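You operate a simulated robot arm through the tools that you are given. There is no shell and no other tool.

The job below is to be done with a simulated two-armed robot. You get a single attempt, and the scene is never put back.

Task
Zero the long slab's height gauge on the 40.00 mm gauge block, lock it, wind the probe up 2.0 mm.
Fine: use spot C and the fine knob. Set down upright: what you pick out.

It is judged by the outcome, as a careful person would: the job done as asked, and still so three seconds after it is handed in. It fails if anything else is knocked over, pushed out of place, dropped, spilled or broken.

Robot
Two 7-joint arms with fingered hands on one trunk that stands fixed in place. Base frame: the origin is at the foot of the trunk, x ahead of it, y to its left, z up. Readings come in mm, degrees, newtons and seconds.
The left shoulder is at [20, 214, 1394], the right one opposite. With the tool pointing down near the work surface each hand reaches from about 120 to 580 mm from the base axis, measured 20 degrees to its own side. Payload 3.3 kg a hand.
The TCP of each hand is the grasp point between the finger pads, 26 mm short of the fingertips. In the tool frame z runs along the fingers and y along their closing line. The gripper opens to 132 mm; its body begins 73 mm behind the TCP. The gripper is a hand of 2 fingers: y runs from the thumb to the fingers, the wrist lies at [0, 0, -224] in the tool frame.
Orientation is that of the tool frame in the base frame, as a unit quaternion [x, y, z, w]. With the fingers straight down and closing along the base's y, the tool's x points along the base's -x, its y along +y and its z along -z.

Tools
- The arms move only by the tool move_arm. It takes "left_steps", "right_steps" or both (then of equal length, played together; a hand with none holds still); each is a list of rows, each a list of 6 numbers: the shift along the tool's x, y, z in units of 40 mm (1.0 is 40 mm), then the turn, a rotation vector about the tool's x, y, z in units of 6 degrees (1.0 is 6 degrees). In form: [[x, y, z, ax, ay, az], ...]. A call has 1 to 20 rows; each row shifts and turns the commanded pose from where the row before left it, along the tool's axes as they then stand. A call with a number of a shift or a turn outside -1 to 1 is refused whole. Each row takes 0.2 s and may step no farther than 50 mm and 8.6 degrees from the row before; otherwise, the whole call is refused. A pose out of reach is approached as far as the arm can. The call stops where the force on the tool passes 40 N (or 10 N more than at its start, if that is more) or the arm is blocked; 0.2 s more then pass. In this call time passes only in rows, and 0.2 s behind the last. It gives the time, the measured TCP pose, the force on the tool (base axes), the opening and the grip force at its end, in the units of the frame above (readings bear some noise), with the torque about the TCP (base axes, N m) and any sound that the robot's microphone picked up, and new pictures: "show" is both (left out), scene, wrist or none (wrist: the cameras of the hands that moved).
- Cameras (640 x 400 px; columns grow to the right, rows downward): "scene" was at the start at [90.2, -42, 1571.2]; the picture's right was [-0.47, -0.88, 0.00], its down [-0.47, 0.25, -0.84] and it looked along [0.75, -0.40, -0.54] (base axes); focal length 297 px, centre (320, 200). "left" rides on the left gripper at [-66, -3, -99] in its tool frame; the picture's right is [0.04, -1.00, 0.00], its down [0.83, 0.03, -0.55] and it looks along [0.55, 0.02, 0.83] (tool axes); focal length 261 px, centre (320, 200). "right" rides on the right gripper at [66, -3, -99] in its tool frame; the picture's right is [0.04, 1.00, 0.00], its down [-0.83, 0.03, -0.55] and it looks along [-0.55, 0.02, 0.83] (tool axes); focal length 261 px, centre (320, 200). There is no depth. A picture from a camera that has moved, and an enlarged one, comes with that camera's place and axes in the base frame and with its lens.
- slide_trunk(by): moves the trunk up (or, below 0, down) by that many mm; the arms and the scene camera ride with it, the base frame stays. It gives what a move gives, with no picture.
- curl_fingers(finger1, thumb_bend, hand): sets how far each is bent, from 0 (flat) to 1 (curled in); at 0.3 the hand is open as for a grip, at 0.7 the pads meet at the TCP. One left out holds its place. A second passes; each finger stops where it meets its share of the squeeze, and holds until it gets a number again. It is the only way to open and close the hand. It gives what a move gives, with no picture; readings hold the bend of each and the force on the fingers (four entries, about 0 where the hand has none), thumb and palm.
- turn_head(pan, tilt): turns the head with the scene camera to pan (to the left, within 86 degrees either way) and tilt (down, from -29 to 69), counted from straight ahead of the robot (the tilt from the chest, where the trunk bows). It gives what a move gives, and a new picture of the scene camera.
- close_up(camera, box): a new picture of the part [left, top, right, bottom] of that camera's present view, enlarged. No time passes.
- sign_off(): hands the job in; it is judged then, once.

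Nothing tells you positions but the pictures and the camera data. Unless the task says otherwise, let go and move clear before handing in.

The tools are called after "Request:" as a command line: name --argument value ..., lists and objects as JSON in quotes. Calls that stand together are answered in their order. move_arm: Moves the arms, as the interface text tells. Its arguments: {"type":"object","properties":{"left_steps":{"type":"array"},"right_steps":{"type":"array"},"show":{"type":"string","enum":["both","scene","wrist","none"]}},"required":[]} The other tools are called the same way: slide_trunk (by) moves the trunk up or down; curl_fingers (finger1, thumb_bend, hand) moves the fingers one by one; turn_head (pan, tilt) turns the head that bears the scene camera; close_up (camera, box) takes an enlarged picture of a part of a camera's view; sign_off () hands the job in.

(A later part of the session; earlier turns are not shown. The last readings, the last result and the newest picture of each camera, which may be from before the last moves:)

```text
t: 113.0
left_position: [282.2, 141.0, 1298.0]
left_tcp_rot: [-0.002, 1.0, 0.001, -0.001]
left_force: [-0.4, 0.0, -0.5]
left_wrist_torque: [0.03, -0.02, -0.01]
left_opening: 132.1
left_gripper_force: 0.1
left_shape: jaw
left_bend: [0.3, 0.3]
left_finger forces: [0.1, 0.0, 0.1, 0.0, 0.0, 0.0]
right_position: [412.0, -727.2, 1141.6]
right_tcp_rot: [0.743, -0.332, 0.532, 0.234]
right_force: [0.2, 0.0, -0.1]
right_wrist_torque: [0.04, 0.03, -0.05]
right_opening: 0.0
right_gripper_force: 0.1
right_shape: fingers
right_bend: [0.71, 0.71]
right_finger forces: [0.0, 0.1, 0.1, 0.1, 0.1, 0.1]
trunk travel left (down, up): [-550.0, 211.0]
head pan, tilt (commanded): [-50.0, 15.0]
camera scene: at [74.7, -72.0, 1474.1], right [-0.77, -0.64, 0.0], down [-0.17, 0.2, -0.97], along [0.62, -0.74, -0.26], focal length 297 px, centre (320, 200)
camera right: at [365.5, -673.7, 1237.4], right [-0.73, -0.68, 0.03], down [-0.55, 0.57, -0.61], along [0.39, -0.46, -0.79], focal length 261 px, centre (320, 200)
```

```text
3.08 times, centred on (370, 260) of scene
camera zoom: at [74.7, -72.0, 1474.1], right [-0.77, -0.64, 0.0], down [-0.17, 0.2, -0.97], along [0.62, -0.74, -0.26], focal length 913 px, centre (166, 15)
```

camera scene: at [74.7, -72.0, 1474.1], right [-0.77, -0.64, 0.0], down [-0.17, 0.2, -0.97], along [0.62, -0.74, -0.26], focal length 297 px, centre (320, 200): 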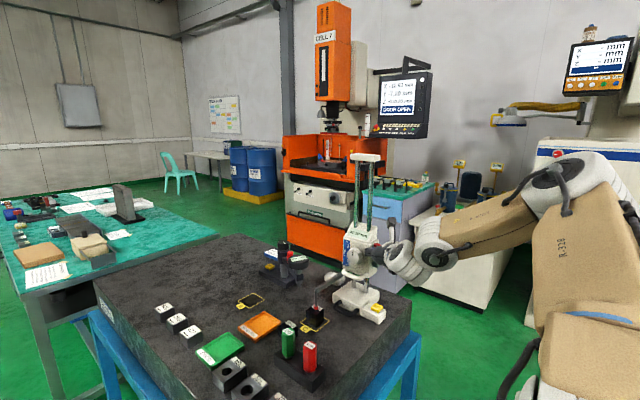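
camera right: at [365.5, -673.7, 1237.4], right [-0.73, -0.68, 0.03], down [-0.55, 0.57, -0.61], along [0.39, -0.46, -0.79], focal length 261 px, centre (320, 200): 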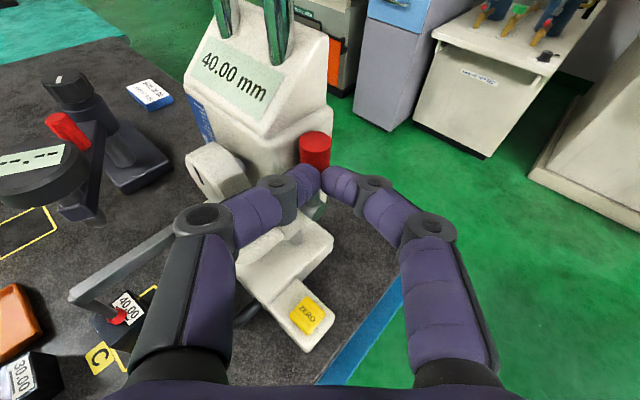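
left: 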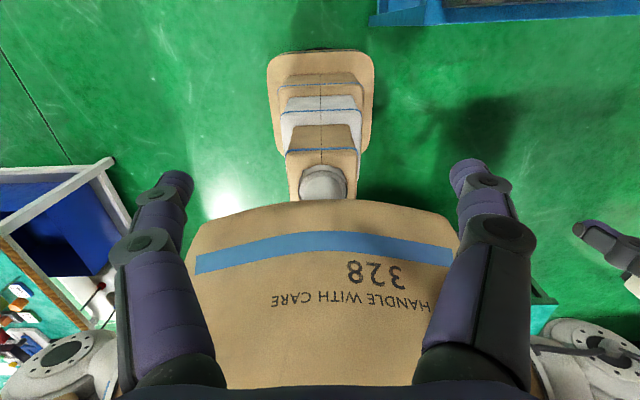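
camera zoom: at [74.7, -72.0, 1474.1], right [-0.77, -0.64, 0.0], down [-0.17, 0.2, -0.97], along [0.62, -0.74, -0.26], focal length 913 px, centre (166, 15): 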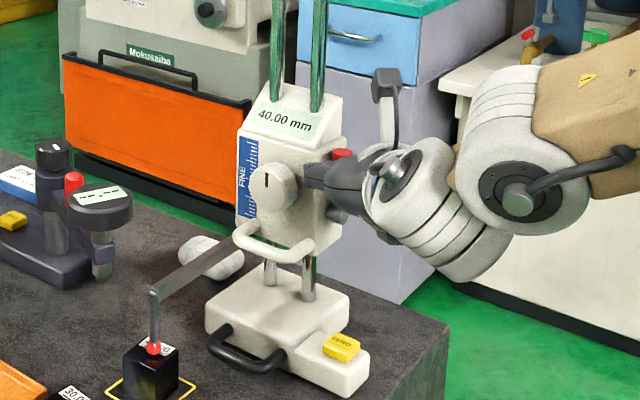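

The wrist camera now reads the display (40.00 mm) too, and the thumb tip is right in front of the red grip. Testing a gentle push toward −y.

Request:
move_arm --right_steps '[[0.0122, 0.0335, 0.0351, 0, 0, 0], [0.0122, 0.0335, 0.0351, 0, 0, 0], [0.0122, 0.0335, 0.0351, 0, 0, 0]]' --show "none"

Request:
close_up --camera "right" --box '[240, 60, 440, 260]'

```text
t: 113.8
left_position: [281.6, 140.7, 1299.0]
left_tcp_rot: [0.0, 1.0, 0.0, -0.001]
left_force: [0.0, -0.4, 1.0]
left_wrist_torque: [-0.03, -0.01, 0.03]
left_opening: 131.9
left_gripper_force: 0.2
left_shape: jaw
left_bend: [0.3, 0.3]
left_finger forces: [0.1, 0.0, 0.0, 0.1, 0.0, 0.0]
right_position: [411.4, -732.3, 1143.5]
right_tcp_rot: [0.744, -0.332, 0.531, 0.235]
right_force: [-1.7, 0.1, -0.2]
right_wrist_torque: [0.02, -0.02, 0.03]
right_opening: 0.0
right_gripper_force: 0.7
right_shape: fingers
right_bend: [0.71, 0.71]
right_finger forces: [0.1, 0.0, 0.0, 0.0, 1.9, 0.0]
trunk travel left (down, up): [-550.0, 211.0]
head pan, tilt (commanded): [-50.0, 15.0]
```

```text
2.00 times, centred on (340, 160) of right
camera zoom: at [365.0, -678.7, 1237.6], right [-0.73, -0.68, 0.03], down [-0.56, 0.57, -0.61], along [0.39, -0.46, -0.79], focal length 521 px, centre (280, 280)
```

zoom: 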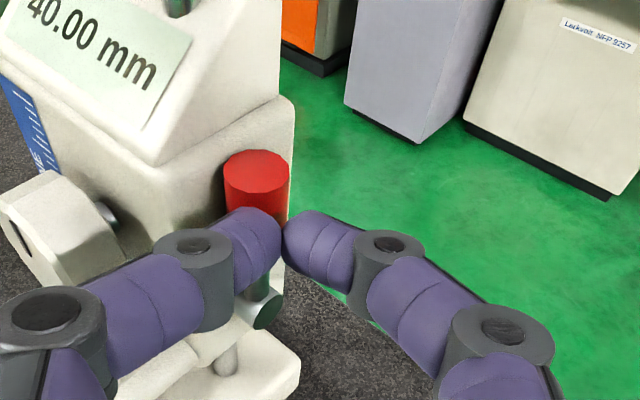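

Light contact (≈2 N). Another few millimetres toward −y to see if the lever yields.

Request:
move_arm --right_steps '[[0.0122, 0.0335, 0.0351, 0, 0, 0], [0.0122, 0.0335, 0.0351, 0, 0, 0]]' --show "none"

Request:
close_up --camera "right" --box '[240, 60, 440, 260]'

Request:
close_up --camera "scene" --box '[335, 195, 405, 325]'

```text
t: 114.4
left_position: [280.7, 144.0, 1297.9]
left_tcp_rot: [0.0, 1.0, -0.001, 0.0]
left_force: [0.1, 0.4, 0.6]
left_wrist_torque: [0.02, -0.01, 0.03]
left_opening: 132.2
left_gripper_force: 0.0
left_shape: jaw
left_bend: [0.3, 0.3]
left_finger forces: [0.0, 0.0, 0.0, 0.1, 0.0, 0.0]
right_position: [410.9, -734.5, 1143.8]
right_tcp_rot: [0.744, -0.332, 0.531, 0.234]
right_force: [-6.0, 15.1, -2.8]
right_wrist_torque: [0.11, 0.12, 0.27]
right_opening: 0.2
right_gripper_force: 8.1
right_shape: fingers
right_bend: [0.71, 0.71]
right_finger forces: [0.0, 0.0, 0.0, 0.0, 16.3, 0.0]
trunk travel left (down, up): [-550.0, 211.0]
head pan, tilt (commanded): [-50.0, 15.0]
```

```text
2.00 times, centred on (340, 160) of right
camera zoom: at [364.4, -679.9, 1238.2], right [-0.73, -0.68, 0.03], down [-0.56, 0.57, -0.61], along [0.39, -0.46, -0.79], focal length 521 px, centre (280, 280)
```

zoom: 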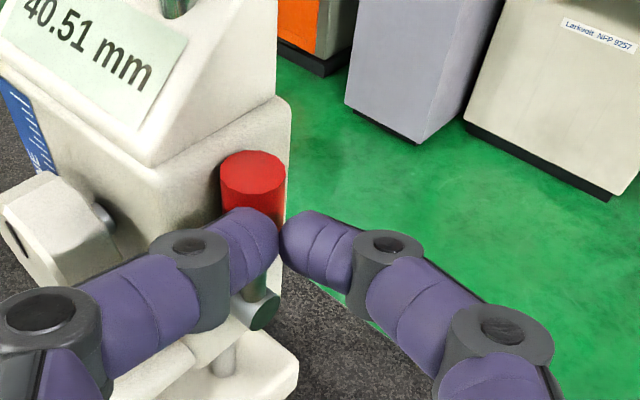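

```text
3.08 times, centred on (370, 260) of scene
camera zoom: at [73.3, -69.1, 1474.3], right [-0.77, -0.64, 0.0], down [-0.17, 0.2, -0.97], along [0.62, -0.74, -0.26], focal length 913 px, centre (166, 15)
```

zoom: 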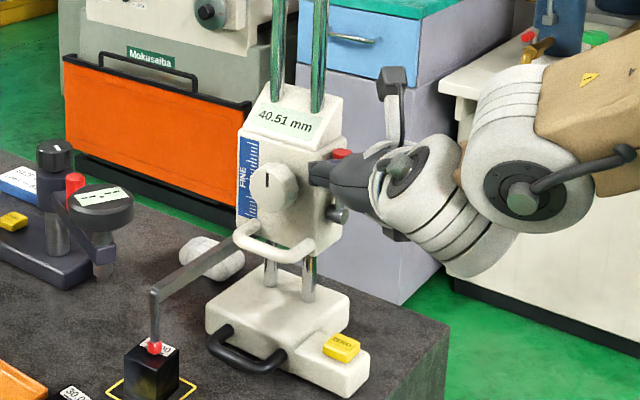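

The lever is against its stop in this direction (force jumped to 15 N, reading moved to 40.51). Backing off immediately.

Request:
move_arm --right_steps '[[-0.0183, -0.05, -0.0527, 0, 0, 0], [-0.0183, -0.05, -0.0527, 0, 0, 0], [-0.0183, -0.05, -0.0527, 0, 0, 0], [0, 0, -0.5, 0, 0, 0], [0, 0, -0.8, 0, 0, 0]]' --show "both"

Request:
close_up --camera "scene" --box '[335, 195, 405, 325]'

Request:
close_up --camera "scene" --box '[290, 270, 350, 340]'

```text
t: 115.6
left_position: [281.0, 142.6, 1298.2]
left_tcp_rot: [0.0, 1.0, 0.0, -0.001]
left_force: [0.7, -0.3, -0.6]
left_wrist_torque: [-0.03, 0.01, 0.0]
left_opening: 131.9
left_gripper_force: 0.0
left_shape: jaw
left_bend: [0.3, 0.3]
left_finger forces: [0.1, 0.0, 0.0, 0.0, 0.0, 0.0]
right_position: [377.2, -690.6, 1161.7]
right_tcp_rot: [0.743, -0.332, 0.532, 0.235]
right_force: [0.2, -0.2, 0.6]
right_wrist_torque: [-0.02, -0.01, -0.01]
right_opening: 0.0
right_gripper_force: 0.0
right_shape: fingers
right_bend: [0.71, 0.71]
right_finger forces: [0.1, 0.1, 0.0, 0.0, 0.1, 0.0]
trunk travel left (down, up): [-550.0, 211.0]
head pan, tilt (commanded): [-50.0, 15.0]
camera scene: at [73.7, -70.8, 1474.3], right [-0.77, -0.64, 0.0], down [-0.17, 0.2, -0.97], along [0.62, -0.74, -0.26], focal length 297 px, centre (320, 200)
camera right: at [330.7, -637.0, 1255.9], right [-0.73, -0.68, 0.03], down [-0.55, 0.57, -0.61], along [0.39, -0.47, -0.79], focal length 261 px, centre (320, 200)
```

scene: 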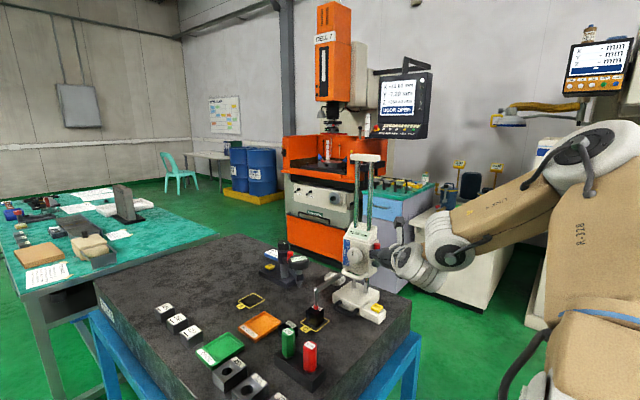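
right: 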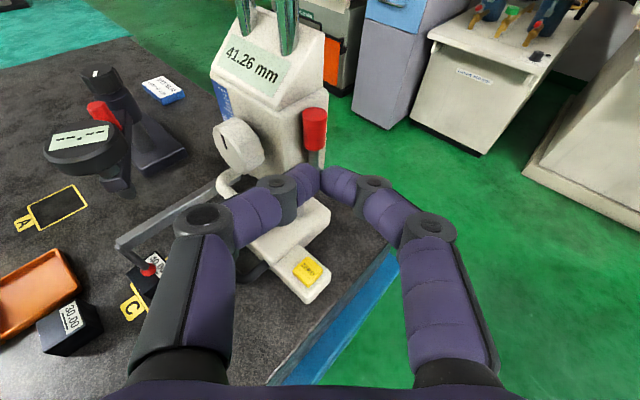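

```text
3.08 times, centred on (370, 260) of scene
camera zoom: at [73.7, -70.8, 1474.3], right [-0.77, -0.64, 0.0], down [-0.17, 0.2, -0.97], along [0.62, -0.74, -0.26], focal length 913 px, centre (166, 15)
```

zoom: 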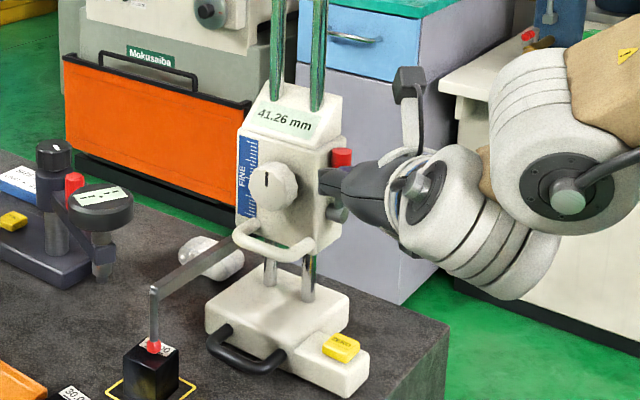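

```text
5.71 times, centred on (320, 305) of scene
camera zoom: at [73.7, -70.8, 1474.3], right [-0.77, -0.64, 0.0], down [-0.17, 0.2, -0.97], along [0.62, -0.74, -0.26], focal length 1696 px, centre (320, -400)
```

zoom: 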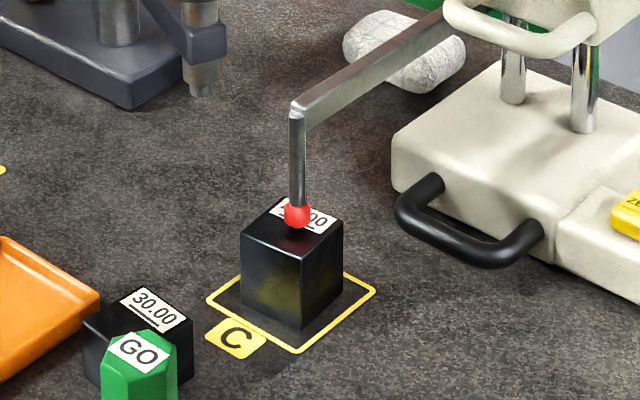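

Pushing −y is the stop, so the lever must swing toward +y; meanwhile the head slid up to 41.26 (zero is kept). I'll first reseat the probe by pressing the handle bar down gently again.

Request:
move_arm --right_steps '[[-0.636, -0.761, -0.046, 0, 0, 0], [-0.636, -0.761, -0.046, 0, 0, 0], [0, 0, 0.75, 0, 0, 0], [0, 0, 0.75, 0, 0, 0], [0, 0, 0.75, 0, 0, 0]]' --show "both"

Request:
close_up --camera "right" --box '[200, 60, 440, 300]'

```text
t: 116.8
left_position: [283.5, 142.2, 1298.2]
left_tcp_rot: [0.0, 1.0, 0.001, -0.001]
left_force: [-0.3, 0.8, -0.1]
left_wrist_torque: [0.0, 0.0, -0.01]
left_opening: 131.8
left_gripper_force: 0.0
left_shape: jaw
left_bend: [0.3, 0.3]
left_finger forces: [0.0, 0.0, 0.0, 0.0, 0.0, 0.1]
right_position: [469.5, -699.9, 1084.4]
right_tcp_rot: [0.743, -0.331, 0.532, 0.234]
right_force: [-0.2, -0.4, 0.2]
right_wrist_torque: [0.01, 0.01, -0.01]
right_opening: 0.0
right_gripper_force: 0.0
right_shape: fingers
right_bend: [0.71, 0.71]
right_finger forces: [0.1, 0.0, 0.0, 0.0, 0.0, 0.0]
trunk travel left (down, up): [-550.0, 211.0]
head pan, tilt (commanded): [-50.0, 15.0]
camera scene: at [75.0, -71.8, 1474.1], right [-0.77, -0.64, 0.0], down [-0.17, 0.2, -0.97], along [0.62, -0.74, -0.26], focal length 297 px, centre (320, 200)
camera right: at [421.7, -645.1, 1178.5], right [-0.73, -0.68, 0.03], down [-0.55, 0.57, -0.61], along [0.39, -0.46, -0.79], focal length 261 px, centre (320, 200)
```

scene: 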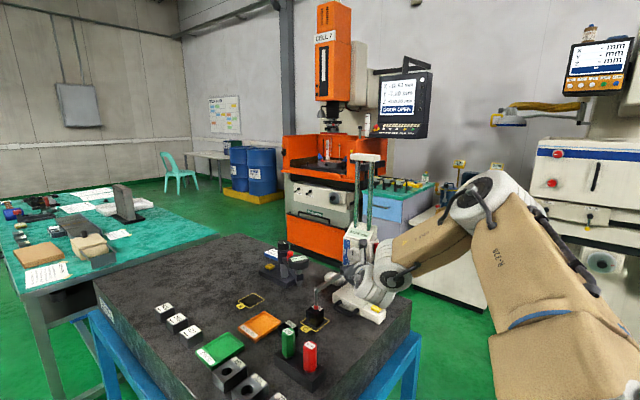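
right: 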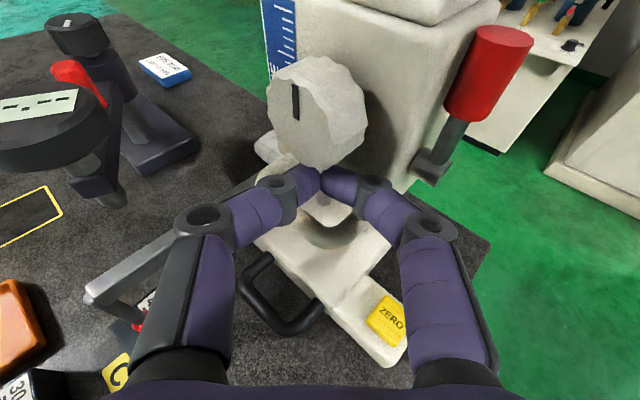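

```text
1.67 times, centred on (320, 180) of right
camera zoom: at [421.7, -645.1, 1178.5], right [-0.73, -0.68, 0.03], down [-0.55, 0.57, -0.61], along [0.39, -0.46, -0.79], focal length 434 px, centre (320, 233)
```

zoom: 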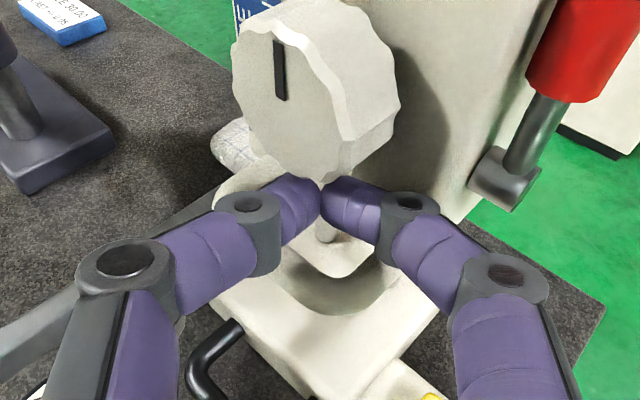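

Beak is above the bar again. Pressing down gently to reseat.

Request:
move_arm --right_steps '[[-0.0473, 0, 0.0162, 0, 0, 0], [-0.0473, 0, 0.0162, 0, 0, 0], [-0.0473, 0, 0.0162, 0, 0, 0], [-0.0237, 0, 0.0081, 0, 0, 0]]' --show "none"

Request:
close_up --camera "scene" --box '[335, 195, 385, 255]'

```text
t: 117.8
left_position: [281.8, 142.8, 1297.8]
left_tcp_rot: [-0.001, 1.0, 0.0, -0.001]
left_force: [-0.4, -0.2, -0.2]
left_wrist_torque: [0.01, 0.01, 0.01]
left_opening: 132.1
left_gripper_force: 0.1
left_shape: jaw
left_bend: [0.3, 0.3]
left_finger forces: [0.1, 0.0, 0.0, 0.0, 0.0, 0.0]
right_position: [467.7, -699.1, 1078.0]
right_tcp_rot: [0.743, -0.331, 0.533, 0.234]
right_force: [-0.1, -1.2, 0.4]
right_wrist_torque: [0.01, 0.01, 0.0]
right_opening: 0.1
right_gripper_force: 0.1
right_shape: fingers
right_bend: [0.71, 0.71]
right_finger forces: [0.0, 0.0, 0.1, 0.0, 0.1, 0.1]
trunk travel left (down, up): [-550.0, 211.0]
head pan, tilt (commanded): [-50.0, 15.0]
```

```text
6.67 times, centred on (360, 225) of scene
camera zoom: at [74.3, -71.5, 1474.2], right [-0.77, -0.64, 0.0], down [-0.17, 0.2, -0.97], along [0.62, -0.74, -0.26], focal length 1978 px, centre (53, 33)
```

zoom: 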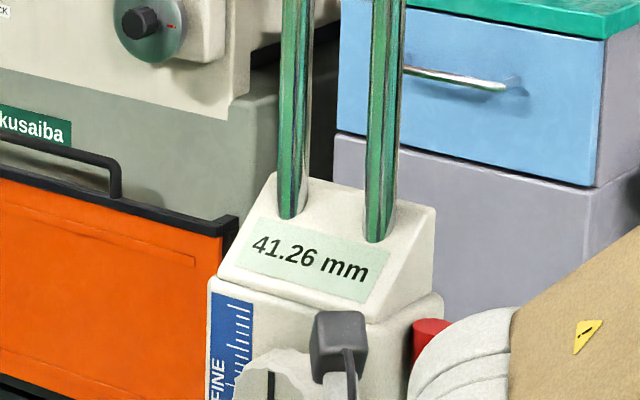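

Not yet in contact. Continuing in small steps.

Request:
move_arm --right_steps '[[-0.0237, 0, 0.0081, 0, 0, 0], [-0.0237, 0, 0.0081, 0, 0, 0], [-0.0118, 0, 0.0041, 0, 0, 0]]' --show "none"

Request:
close_up --camera "scene" --box '[335, 195, 385, 255]'

```text
t: 118.6
left_position: [282.5, 140.8, 1297.9]
left_tcp_rot: [-0.001, 1.0, 0.0, 0.0]
left_force: [-0.1, 0.7, -0.5]
left_wrist_torque: [-0.04, -0.02, 0.02]
left_opening: 131.9
left_gripper_force: 0.0
left_shape: jaw
left_bend: [0.3, 0.3]
left_finger forces: [0.0, 0.0, 0.0, 0.0, 0.0, 0.0]
right_position: [467.6, -699.7, 1076.1]
right_tcp_rot: [0.743, -0.332, 0.533, 0.234]
right_force: [0.0, -0.2, -0.4]
right_wrist_torque: [-0.01, 0.03, -0.02]
right_opening: 0.0
right_gripper_force: 0.0
right_shape: fingers
right_bend: [0.71, 0.71]
right_finger forces: [0.0, 0.1, 0.1, 0.1, 0.1, 0.1]
trunk travel left (down, up): [-550.0, 211.0]
head pan, tilt (commanded): [-50.0, 15.0]
```

```text
6.67 times, centred on (360, 225) of scene
camera zoom: at [74.4, -71.5, 1474.2], right [-0.77, -0.64, 0.0], down [-0.17, 0.2, -0.97], along [0.62, -0.74, -0.26], focal length 1978 px, centre (53, 33)
```

zoom: 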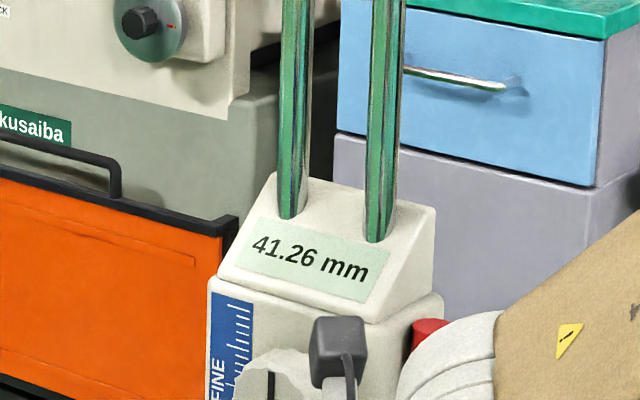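

Still no contact; a few more millimetres.

Request:
move_arm --right_steps '[[-0.0237, 0, 0.0081, 0, 0, 0], [-0.0237, 0, 0.0081, 0, 0, 0], [-0.0118, 0, 0.0041, 0, 0, 0]]' --show "none"

Request:
close_up --camera "scene" --box '[335, 195, 385, 255]'

```text
t: 119.4
left_position: [282.0, 141.7, 1297.6]
left_tcp_rot: [-0.001, 1.0, 0.0, -0.001]
left_force: [0.9, -0.2, 0.1]
left_wrist_torque: [-0.02, 0.0, 0.01]
left_opening: 131.7
left_gripper_force: 0.0
left_shape: jaw
left_bend: [0.3, 0.3]
left_finger forces: [0.1, 0.0, 0.1, 0.1, 0.0, 0.0]
right_position: [467.6, -699.0, 1072.7]
right_tcp_rot: [0.742, -0.333, 0.532, 0.236]
right_force: [-0.4, -0.7, 2.5]
right_wrist_torque: [0.0, -0.03, 0.0]
right_opening: 0.1
right_gripper_force: 2.1
right_shape: fingers
right_bend: [0.71, 0.71]
right_finger forces: [0.0, 0.0, 0.1, 0.0, 3.6, 0.0]
trunk travel left (down, up): [-550.0, 211.0]
head pan, tilt (commanded): [-50.0, 15.0]
```

```text
6.67 times, centred on (360, 225) of scene
camera zoom: at [74.2, -71.2, 1474.2], right [-0.77, -0.64, 0.0], down [-0.17, 0.2, -0.97], along [0.62, -0.74, -0.26], focal length 1978 px, centre (53, 33)
```

zoom: 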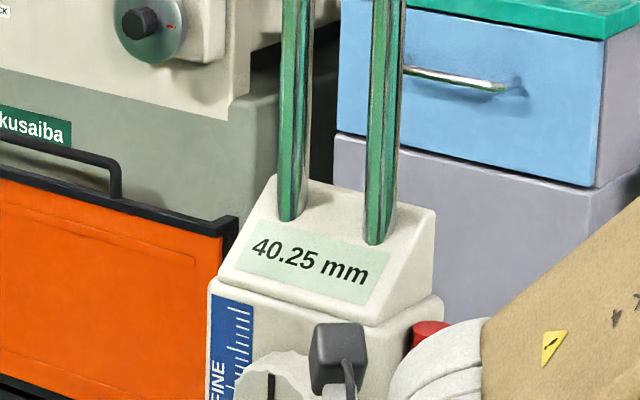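

40.25 now. A few tenths more.

Request:
move_arm --right_steps '[[-0.0071, 0, 0.0024, 0, 0, 0], [-0.0071, 0, 0.0024, 0, 0, 0]]' --show "none"

Request:
close_up --camera "scene" --box '[335, 195, 385, 255]'

```text
t: 120.0
left_position: [281.1, 142.1, 1297.5]
left_tcp_rot: [-0.001, 1.0, 0.0, 0.0]
left_force: [-0.1, -0.1, -1.1]
left_wrist_torque: [-0.02, 0.01, -0.02]
left_opening: 132.1
left_gripper_force: 0.1
left_shape: jaw
left_bend: [0.3, 0.3]
left_finger forces: [0.1, 0.0, 0.0, 0.0, 0.0, 0.1]
right_position: [467.8, -697.8, 1072.7]
right_tcp_rot: [0.743, -0.332, 0.532, 0.235]
right_force: [0.7, -0.9, 4.6]
right_wrist_torque: [-0.01, -0.08, -0.04]
right_opening: 0.0
right_gripper_force: 2.5
right_shape: fingers
right_bend: [0.71, 0.71]
right_finger forces: [0.1, 0.0, 0.0, 0.0, 4.9, 0.0]
trunk travel left (down, up): [-550.0, 211.0]
head pan, tilt (commanded): [-50.0, 15.0]
```

```text
6.67 times, centred on (360, 225) of scene
camera zoom: at [74.1, -71.3, 1474.2], right [-0.77, -0.64, 0.0], down [-0.17, 0.2, -0.97], along [0.62, -0.74, -0.26], focal length 1978 px, centre (53, 33)
```

zoom: 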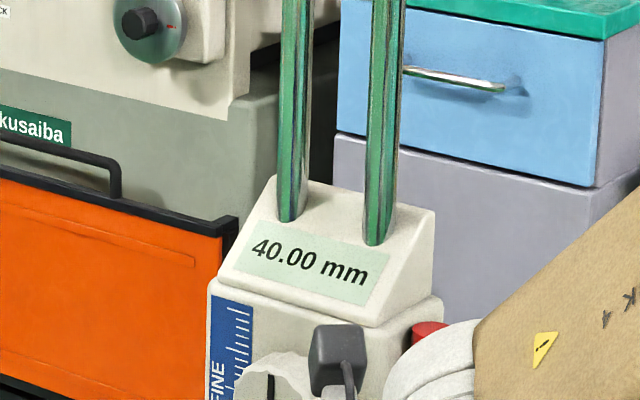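

Reseated at exactly 40.00 with the probe on the block. I'll back off cleanly, then hook a straight thumb behind the lever's red grip to pull it toward +y.

Request:
move_arm --right_steps '[[0.1, 0, -0.034, 0, 0, 0], [0.05, 0, -0.3, 0, 0, 0], [0, 0, -0.8, 0, 0, 0], [0, 0, -0.8, 0, 0, 0]]' --show "none"

Request:
close_up --camera "scene" --box '[335, 195, 385, 255]'

```text
t: 121.0
left_position: [279.3, 142.2, 1298.6]
left_tcp_rot: [0.0, 1.0, 0.0, 0.001]
left_force: [-0.5, 0.1, -0.4]
left_wrist_torque: [-0.01, 0.01, 0.01]
left_opening: 132.0
left_gripper_force: 0.0
left_shape: jaw
left_bend: [0.3, 0.3]
left_finger forces: [0.0, 0.1, 0.2, 0.0, 0.0, 0.0]
right_position: [420.1, -646.1, 1102.8]
right_tcp_rot: [0.743, -0.332, 0.532, 0.234]
right_force: [0.5, 0.4, -1.0]
right_wrist_torque: [-0.01, 0.05, 0.0]
right_opening: 0.0
right_gripper_force: 0.1
right_shape: fingers
right_bend: [0.71, 0.71]
right_finger forces: [0.0, 0.1, 0.1, 0.1, 0.0, 0.1]
trunk travel left (down, up): [-550.0, 211.0]
head pan, tilt (commanded): [-50.0, 15.0]
```

```text
6.67 times, centred on (360, 225) of scene
camera zoom: at [73.8, -71.4, 1474.2], right [-0.77, -0.64, 0.0], down [-0.17, 0.2, -0.97], along [0.62, -0.74, -0.26], focal length 1978 px, centre (53, 33)
```

zoom: 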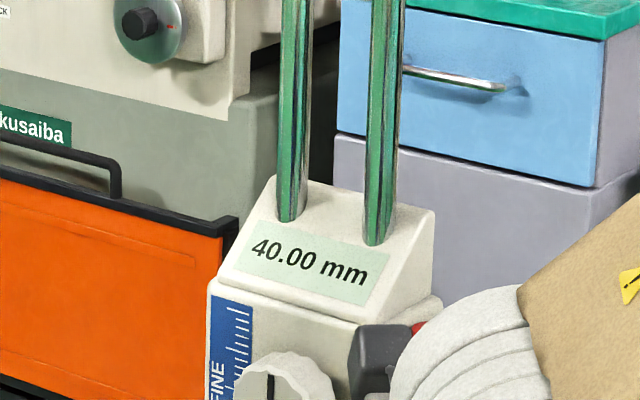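

Display still 40.00. Moving the hand to the −x side of the lever and straightening the thumb.

Request:
move_arm --right_steps '[[0.355, 0.886, 0.04, 0, 0, 0], [0.355, 0.886, 0.04, 0, 0, 0], [0.355, 0.886, 0.04, 0, 0, 0], [0.355, 0.886, 0.04, 0, 0, 0]]' --show "none"

Request:
curl_fingers --hand "right" --finger1 0.4 --thumb_bend 0.36

Request:
close_up --camera "right" --box '[0, 0, 640, 400]'

```text
t: 122.0
left_position: [282.1, 140.1, 1297.7]
left_tcp_rot: [-0.001, 1.0, 0.001, 0.0]
left_force: [0.4, 0.0, -0.2]
left_wrist_torque: [0.03, -0.03, 0.0]
left_opening: 131.7
left_gripper_force: 0.2
left_shape: jaw
left_bend: [0.3, 0.3]
left_finger forces: [0.0, 0.0, 0.0, 0.0, 0.1, 0.1]
right_position: [330.0, -758.9, 1154.0]
right_tcp_rot: [0.742, -0.332, 0.533, 0.235]
right_force: [-0.4, 0.8, -0.1]
right_wrist_torque: [-0.01, 0.0, 0.0]
right_opening: 0.2
right_gripper_force: 0.0
right_shape: fingers
right_bend: [0.71, 0.71]
right_finger forces: [0.0, 0.0, 0.0, 0.0, 0.0, 0.1]
trunk travel left (down, up): [-550.0, 211.0]
head pan, tilt (commanded): [-50.0, 15.0]
```

```text
t: 123.0
left_position: [281.2, 142.1, 1297.5]
left_tcp_rot: [-0.001, 1.0, 0.0, -0.001]
left_force: [-0.6, -1.2, -0.2]
left_wrist_torque: [-0.01, -0.02, 0.02]
left_opening: 131.8
left_gripper_force: 0.0
left_shape: jaw
left_bend: [0.3, 0.3]
left_finger forces: [0.0, 0.1, 0.1, 0.0, 0.0, 0.0]
right_position: [331.1, -758.5, 1153.1]
right_tcp_rot: [0.743, -0.332, 0.531, 0.234]
right_force: [-0.2, 0.2, -0.1]
right_wrist_torque: [0.0, -0.01, 0.02]
right_opening: 106.3
right_gripper_force: 0.0
right_shape: fingers
right_bend: [0.4, 0.36]
right_finger forces: [0.0, 0.1, 0.0, 0.0, 0.1, 0.0]
trunk travel left (down, up): [-550.0, 211.0]
head pan, tilt (commanded): [-50.0, 15.0]
```

```text
1.00 times, centred on (320, 200) of right (not enlarged: the box is as wide or as high as the picture)
camera zoom: at [284.8, -705.0, 1248.9], right [-0.73, -0.68, 0.03], down [-0.55, 0.57, -0.61], along [0.39, -0.46, -0.79], focal length 261 px, centre (320, 200)
```

zoom: 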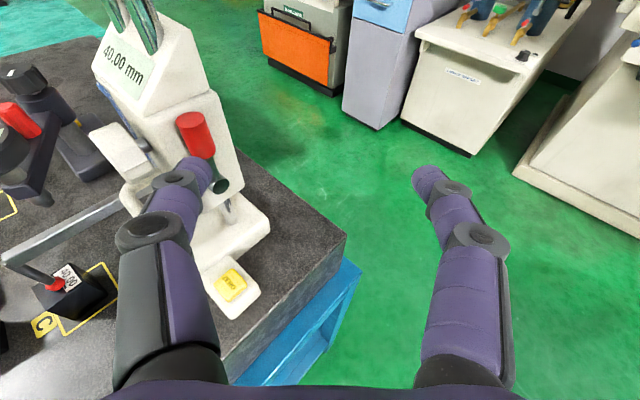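

The thumb is straight and ready. I'll advance along the tool axis so the thumb passes behind the red grip (image-right side of it).

Request:
move_arm --right_steps '[[0, 0, 0.5, 0, 0, 0], [0, 0, 0.5, 0, 0, 0]]' --show "wrist"

Request:
close_up --camera "right" --box '[60, 40, 300, 280]'

```text
t: 123.6
left_position: [281.3, 142.1, 1299.2]
left_tcp_rot: [-0.001, 1.0, 0.0, -0.001]
left_force: [0.1, 0.3, -0.4]
left_wrist_torque: [0.01, 0.04, -0.02]
left_opening: 132.0
left_gripper_force: 0.1
left_shape: jaw
left_bend: [0.3, 0.3]
left_finger forces: [0.0, 0.0, 0.1, 0.0, 0.0, 0.0]
right_position: [358.0, -787.3, 1141.7]
right_tcp_rot: [0.743, -0.332, 0.532, 0.234]
right_force: [0.8, -0.7, -0.2]
right_wrist_torque: [0.0, 0.05, 0.04]
right_opening: 106.8
right_gripper_force: 0.0
right_shape: fingers
right_bend: [0.4, 0.36]
right_finger forces: [0.0, 0.1, 0.0, 0.1, 0.0, 0.0]
trunk travel left (down, up): [-550.0, 211.0]
head pan, tilt (commanded): [-50.0, 15.0]
camera right: at [309.8, -733.4, 1236.0], right [-0.73, -0.68, 0.03], down [-0.55, 0.57, -0.61], along [0.39, -0.46, -0.79], focal length 261 px, centre (320, 200)
```

right: 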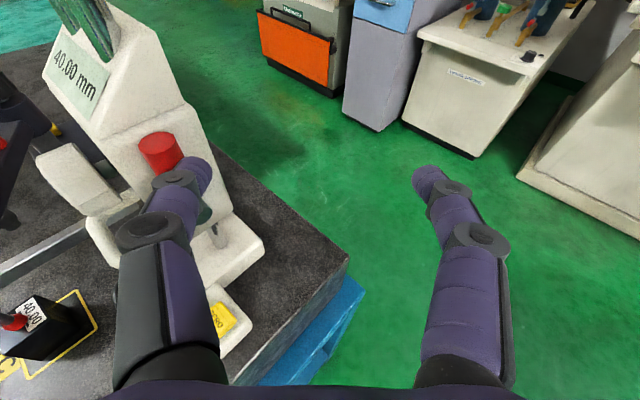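

```text
1.67 times, centred on (180, 160) of right
camera zoom: at [309.8, -733.4, 1236.0], right [-0.73, -0.68, 0.03], down [-0.55, 0.57, -0.61], along [0.39, -0.46, -0.79], focal length 434 px, centre (553, 267)
```

zoom: 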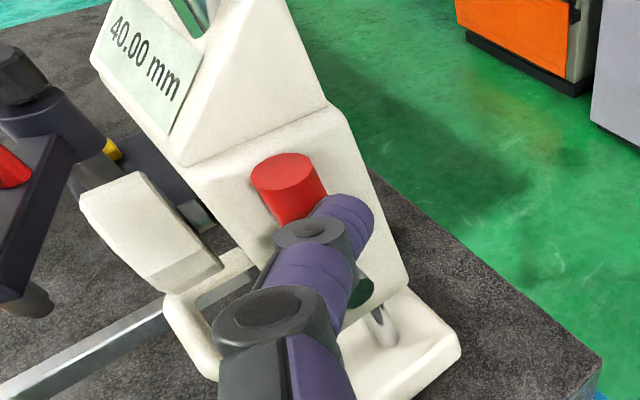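

The thumb tip is passing just to the right of the red grip. Advancing 20 mm more.

Request:
move_arm --right_steps '[[0, 0.05, 0.5, 0, 0, 0]]' --show "wrist"

Request:
close_up --camera "right" --box '[60, 40, 300, 280]'

Request:
close_up --camera "scene" --box '[335, 195, 405, 325]'

```text
t: 124.0
left_position: [282.6, 140.9, 1298.7]
left_tcp_rot: [0.0, 1.0, 0.001, -0.001]
left_force: [0.8, 0.6, 0.8]
left_wrist_torque: [0.02, 0.01, -0.03]
left_opening: 131.9
left_gripper_force: 0.1
left_shape: jaw
left_bend: [0.3, 0.3]
left_finger forces: [0.0, 0.1, 0.1, 0.0, 0.0, 0.0]
right_position: [368.9, -803.3, 1132.7]
right_tcp_rot: [0.744, -0.332, 0.531, 0.234]
right_force: [0.5, 0.6, 0.2]
right_wrist_torque: [0.0, -0.01, 0.0]
right_opening: 106.5
right_gripper_force: 0.0
right_shape: fingers
right_bend: [0.4, 0.36]
right_finger forces: [0.1, 0.1, 0.0, 0.1, 0.1, 0.0]
trunk travel left (down, up): [-550.0, 211.0]
head pan, tilt (commanded): [-50.0, 15.0]
camera right: at [321.4, -749.7, 1228.4], right [-0.73, -0.68, 0.03], down [-0.55, 0.57, -0.61], along [0.39, -0.46, -0.79], focal length 261 px, centre (320, 200)
```

right: 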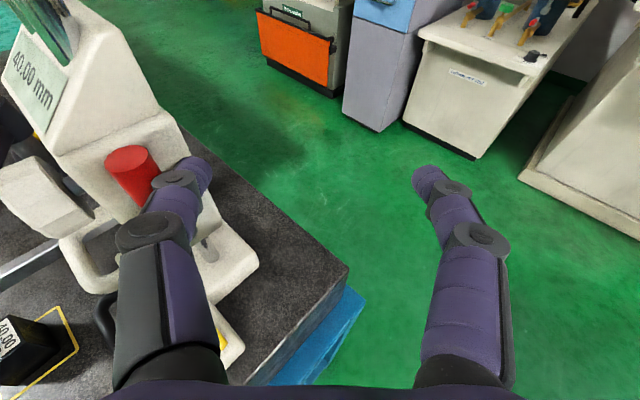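

```text
1.67 times, centred on (180, 160) of right
camera zoom: at [321.4, -749.7, 1228.4], right [-0.73, -0.68, 0.03], down [-0.55, 0.57, -0.61], along [0.39, -0.46, -0.79], focal length 434 px, centre (553, 267)
```

zoom: 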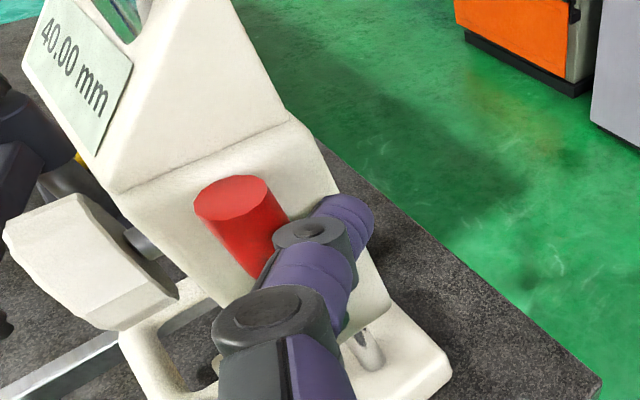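

```text
3.08 times, centred on (370, 260) of scene
camera zoom: at [74.9, -72.9, 1474.1], right [-0.77, -0.64, 0.0], down [-0.17, 0.2, -0.97], along [0.62, -0.74, -0.26], focal length 913 px, centre (166, 15)
```

zoom: 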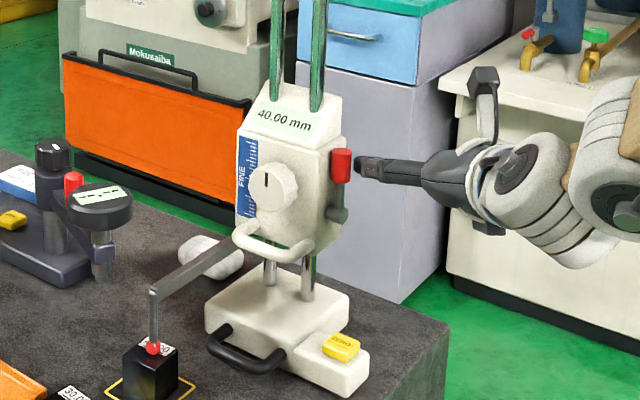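

The thumb is behind and beside the red grip. Now pulling toward +y in 2 mm steps.

Request:
move_arm --right_steps '[[-0.0122, -0.0335, -0.0351, 0, 0, 0], [-0.0122, -0.0335, -0.0351, 0, 0, 0], [-0.0122, -0.0335, -0.0351, 0, 0, 0], [-0.0122, -0.0335, -0.0351, 0, 0, 0]]' --show "none"

Request:
close_up --camera "right" --box '[60, 40, 300, 280]'

Request:
close_up --camera "scene" --box '[335, 195, 405, 325]'

```text
t: 125.0
left_position: [281.8, 141.5, 1298.1]
left_tcp_rot: [-0.001, 1.0, 0.0, 0.0]
left_force: [-0.3, 0.2, -0.8]
left_wrist_torque: [-0.01, -0.04, 0.04]
left_opening: 131.8
left_gripper_force: 0.2
left_shape: jaw
left_bend: [0.3, 0.3]
left_finger forces: [0.1, 0.0, 0.0, 0.1, 0.0, 0.1]
right_position: [368.5, -794.5, 1133.4]
right_tcp_rot: [0.743, -0.331, 0.532, 0.234]
right_force: [-0.7, -0.8, -0.1]
right_wrist_torque: [-0.01, 0.0, 0.0]
right_opening: 106.1
right_gripper_force: 0.2
right_shape: fingers
right_bend: [0.4, 0.36]
right_finger forces: [0.0, 0.0, 0.1, 0.0, 0.6, 0.1]
trunk travel left (down, up): [-550.0, 211.0]
head pan, tilt (commanded): [-50.0, 15.0]
```

```text
1.67 times, centred on (180, 160) of right
camera zoom: at [320.6, -740.7, 1229.0], right [-0.73, -0.68, 0.03], down [-0.55, 0.57, -0.61], along [0.39, -0.46, -0.79], focal length 434 px, centre (553, 267)
```

zoom: 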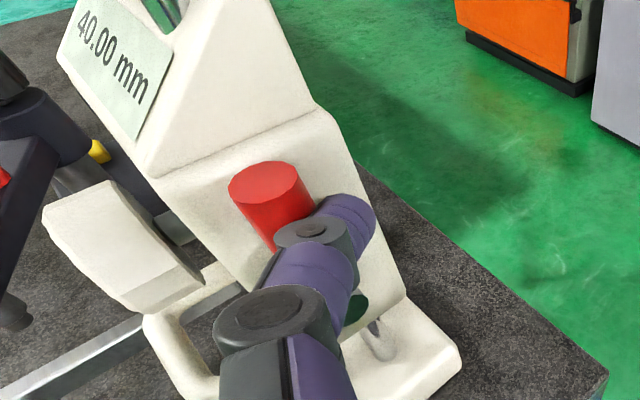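

```text
3.08 times, centred on (370, 260) of scene
camera zoom: at [74.2, -71.8, 1474.2], right [-0.77, -0.64, 0.0], down [-0.17, 0.2, -0.97], along [0.62, -0.74, -0.26], focal length 913 px, centre (166, 15)
```

zoom: 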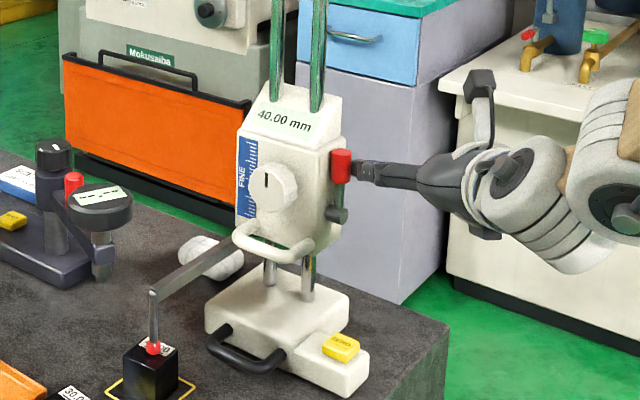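

Contact just starting (0.6 N). Continuing to pull.

Request:
move_arm --right_steps '[[-0.0122, -0.0335, -0.0351, 0, 0, 0], [-0.0122, -0.0335, -0.0351, 0, 0, 0], [-0.0122, -0.0335, -0.0351, 0, 0, 0]]' --show "none"

Request:
close_up --camera "right" --box '[60, 40, 300, 280]'

Request:
close_up --camera "scene" --box '[335, 195, 405, 325]'

```text
t: 125.8
left_position: [282.0, 140.5, 1298.7]
left_tcp_rot: [0.0, 1.0, 0.001, -0.001]
left_force: [1.9, 0.3, -1.0]
left_wrist_torque: [-0.03, 0.01, 0.0]
left_opening: 131.9
left_gripper_force: 0.2
left_shape: jaw
left_bend: [0.3, 0.3]
left_finger forces: [0.0, 0.1, 0.0, 0.0, 0.0, 0.1]
right_position: [366.3, -788.5, 1133.6]
right_tcp_rot: [0.743, -0.332, 0.532, 0.235]
right_force: [-2.4, -1.4, 1.1]
right_wrist_torque: [0.01, 0.01, -0.09]
right_opening: 103.7
right_gripper_force: 1.4
right_shape: fingers
right_bend: [0.4, 0.37]
right_finger forces: [0.1, 0.0, 0.1, 0.0, 2.4, 0.0]
trunk travel left (down, up): [-550.0, 211.0]
head pan, tilt (commanded): [-50.0, 15.0]
```

```text
1.67 times, centred on (180, 160) of right
camera zoom: at [319.7, -735.0, 1228.7], right [-0.73, -0.68, 0.03], down [-0.55, 0.57, -0.61], along [0.39, -0.47, -0.79], focal length 434 px, centre (553, 267)
```

zoom: 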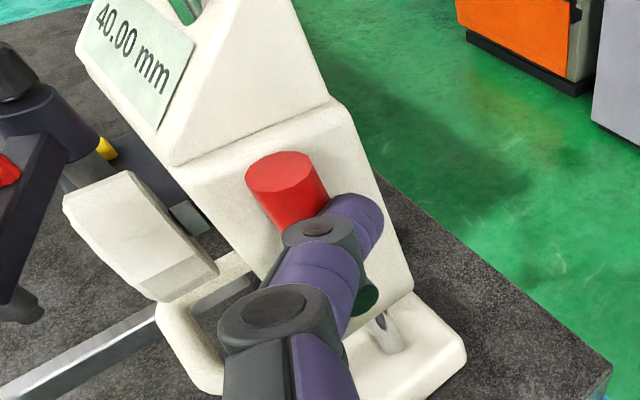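

```text
3.08 times, centred on (370, 260) of scene
camera zoom: at [73.9, -72.0, 1474.2], right [-0.77, -0.64, 0.0], down [-0.17, 0.2, -0.97], along [0.62, -0.74, -0.26], focal length 913 px, centre (166, 15)
```

zoom: 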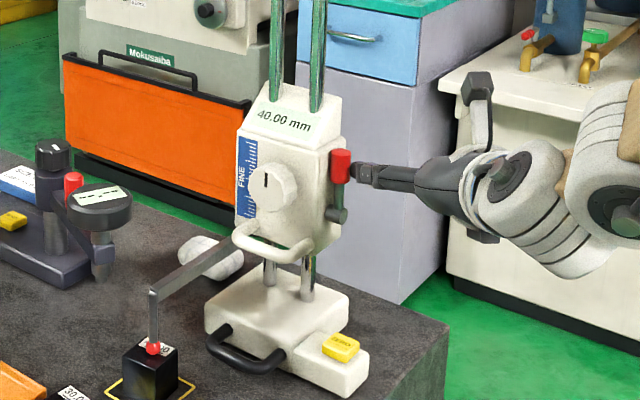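

Force is building slowly (2.4 N). Pulling further and checking whether the lever swings.

Request:
move_arm --right_steps '[[-0.0122, -0.0335, -0.0351, 0, 0, 0], [-0.0122, -0.0335, -0.0351, 0, 0, 0], [-0.0122, -0.0335, -0.0351, 0, 0, 0]]' --show "none"

Request:
close_up --camera "right" --box '[60, 40, 300, 280]'

Request:
close_up --camera "scene" --box '[335, 195, 405, 325]'

```text
t: 126.6
left_position: [281.3, 141.0, 1298.7]
left_tcp_rot: [-0.001, 1.0, 0.001, 0.0]
left_force: [-0.3, -0.5, 0.0]
left_wrist_torque: [0.0, 0.0, 0.04]
left_opening: 132.0
left_gripper_force: 0.0
left_shape: jaw
left_bend: [0.3, 0.3]
left_finger forces: [0.0, 0.0, 0.1, 0.0, 0.0, 0.0]
right_position: [365.6, -782.9, 1133.7]
right_tcp_rot: [0.743, -0.332, 0.532, 0.234]
right_force: [-3.6, -2.6, -0.2]
right_wrist_torque: [0.03, 0.01, -0.11]
right_opening: 101.6
right_gripper_force: 1.7
right_shape: fingers
right_bend: [0.4, 0.38]
right_finger forces: [0.0, 0.0, 0.0, 0.1, 4.0, 0.0]
trunk travel left (down, up): [-550.0, 211.0]
head pan, tilt (commanded): [-50.0, 15.0]
```

```text
1.67 times, centred on (180, 160) of right
camera zoom: at [319.6, -729.5, 1228.5], right [-0.73, -0.68, 0.03], down [-0.55, 0.57, -0.61], along [0.39, -0.46, -0.79], focal length 434 px, centre (553, 267)
```

zoom: 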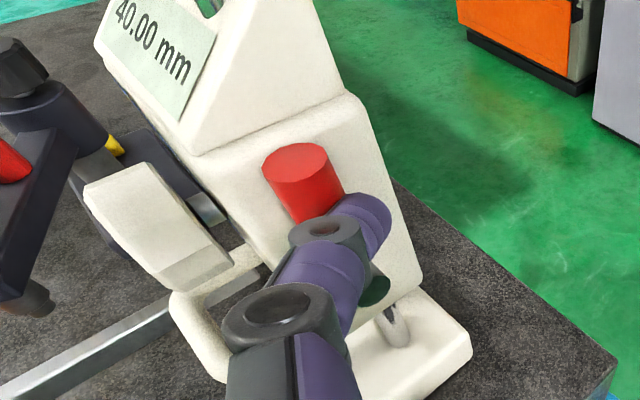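

```text
3.08 times, centred on (370, 260) of scene
camera zoom: at [73.7, -72.1, 1474.2], right [-0.77, -0.64, 0.0], down [-0.17, 0.2, -0.97], along [0.62, -0.74, -0.26], focal length 913 px, centre (166, 15)
```

zoom: 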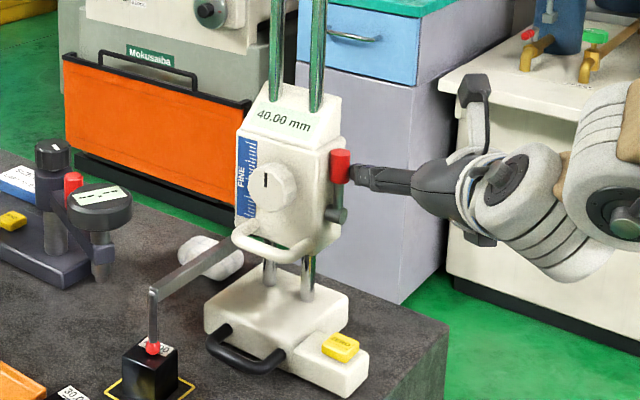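

The lever hasn't budged with ~4 N at this angle and half that force goes sideways. I'll re-approach from a flatter azimuth (−18°) so a finger can hook behind the grip and pull almost purely in +y.

Request:
move_arm --right_steps '[[0.085, 0.2345, 0.246, 0, 0, 0], [0, 0, -0.9, 0, 0, 0], [0, 0, -0.9, 0, 0, 0], [0, 0, 0, 0.9466, -0.004, -0.3244], [0, 0, 0, 0.9466, -0.004, -0.3244], [0, 0, 0, 0.9466, -0.004, -0.3244], [0, 0, 0, 0.9466, -0.004, -0.3244], [0, 0, 0, 0.9466, -0.004, -0.3244]]' --show "both"

Request:
curl_fingers --hand "right" --finger1 0.58 --thumb_bend 0.3

Request:
close_up --camera "scene" --box '[300, 195, 405, 335]'

```text
t: 128.4
left_position: [281.6, 140.6, 1297.8]
left_tcp_rot: [-0.001, 1.0, 0.001, 0.0]
left_force: [0.6, -0.3, 0.0]
left_wrist_torque: [0.01, 0.0, 0.02]
left_opening: 131.7
left_gripper_force: 0.0
left_shape: jaw
left_bend: [0.3, 0.3]
left_finger forces: [0.0, 0.0, 0.0, 0.0, 0.0, 0.0]
right_position: [321.5, -746.7, 1156.0]
right_tcp_rot: [0.804, -0.127, 0.575, 0.088]
right_force: [-0.1, -0.3, 0.7]
right_wrist_torque: [0.0, 0.01, 0.01]
right_opening: 106.7
right_gripper_force: 0.0
right_shape: fingers
right_bend: [0.4, 0.36]
right_finger forces: [0.0, 0.0, 0.0, 0.1, 0.1, 0.0]
trunk travel left (down, up): [-550.0, 211.0]
head pan, tilt (commanded): [-50.0, 15.0]
camera scene: at [74.1, -72.2, 1474.2], right [-0.77, -0.64, 0.0], down [-0.17, 0.2, -0.97], along [0.62, -0.74, -0.26], focal length 297 px, centre (320, 200)
camera right: at [253.2, -723.5, 1251.9], right [-0.29, -0.96, 0.03], down [-0.76, 0.21, -0.61], along [0.57, -0.2, -0.79], focal length 261 px, centre (320, 200)
```

scene: 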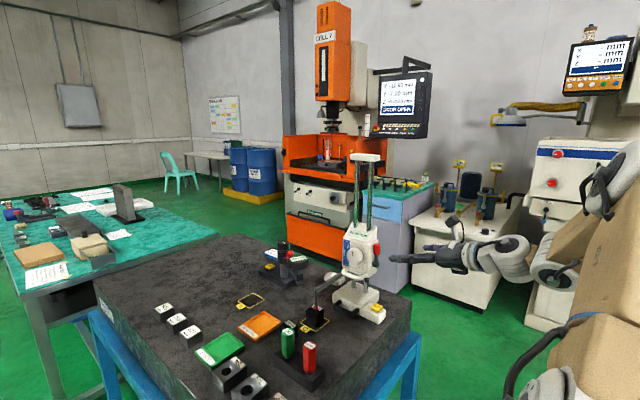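
right: 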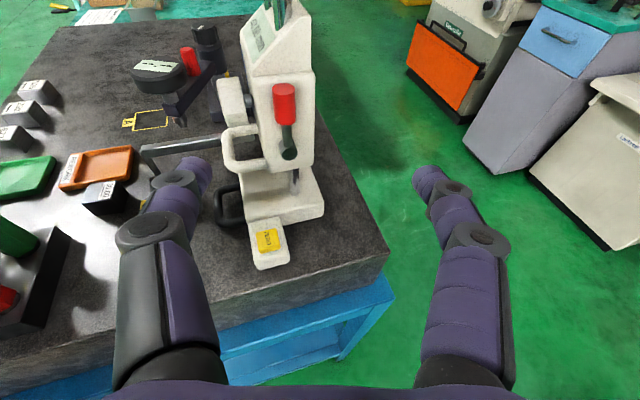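

```text
t: 129.4
left_position: [282.6, 141.9, 1297.9]
left_tcp_rot: [0.0, 1.0, -0.001, -0.001]
left_force: [0.1, 1.1, 0.7]
left_wrist_torque: [0.03, -0.03, -0.02]
left_opening: 132.1
left_gripper_force: 0.1
left_shape: jaw
left_bend: [0.3, 0.3]
left_finger forces: [0.1, 0.0, 0.0, 0.0, 0.0, 0.1]
right_position: [321.7, -746.0, 1157.7]
right_tcp_rot: [0.803, -0.127, 0.575, 0.088]
right_force: [0.0, -0.4, -0.1]
right_wrist_torque: [0.01, -0.01, -0.01]
right_opening: 88.7
right_gripper_force: 0.0
right_shape: fingers
right_bend: [0.57, 0.3]
right_finger forces: [0.0, 0.0, 0.1, 0.0, 0.1, 0.0]
trunk travel left (down, up): [-550.0, 211.0]
head pan, tilt (commanded): [-50.0, 15.0]
```

```text
2.86 times, centred on (352, 265) of scene
camera zoom: at [74.2, -71.7, 1474.2], right [-0.77, -0.64, 0.0], down [-0.17, 0.2, -0.97], along [0.62, -0.74, -0.26], focal length 848 px, centre (227, 14)
```

zoom: 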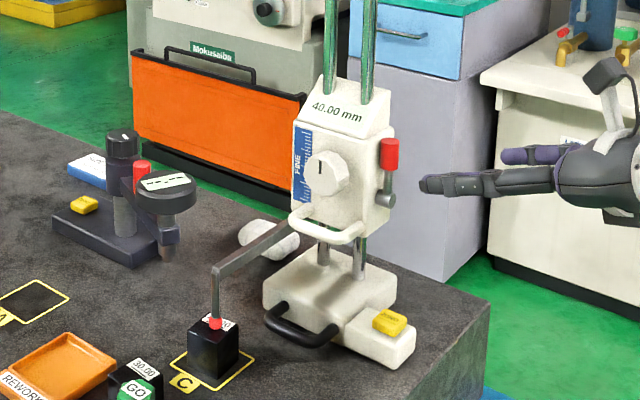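

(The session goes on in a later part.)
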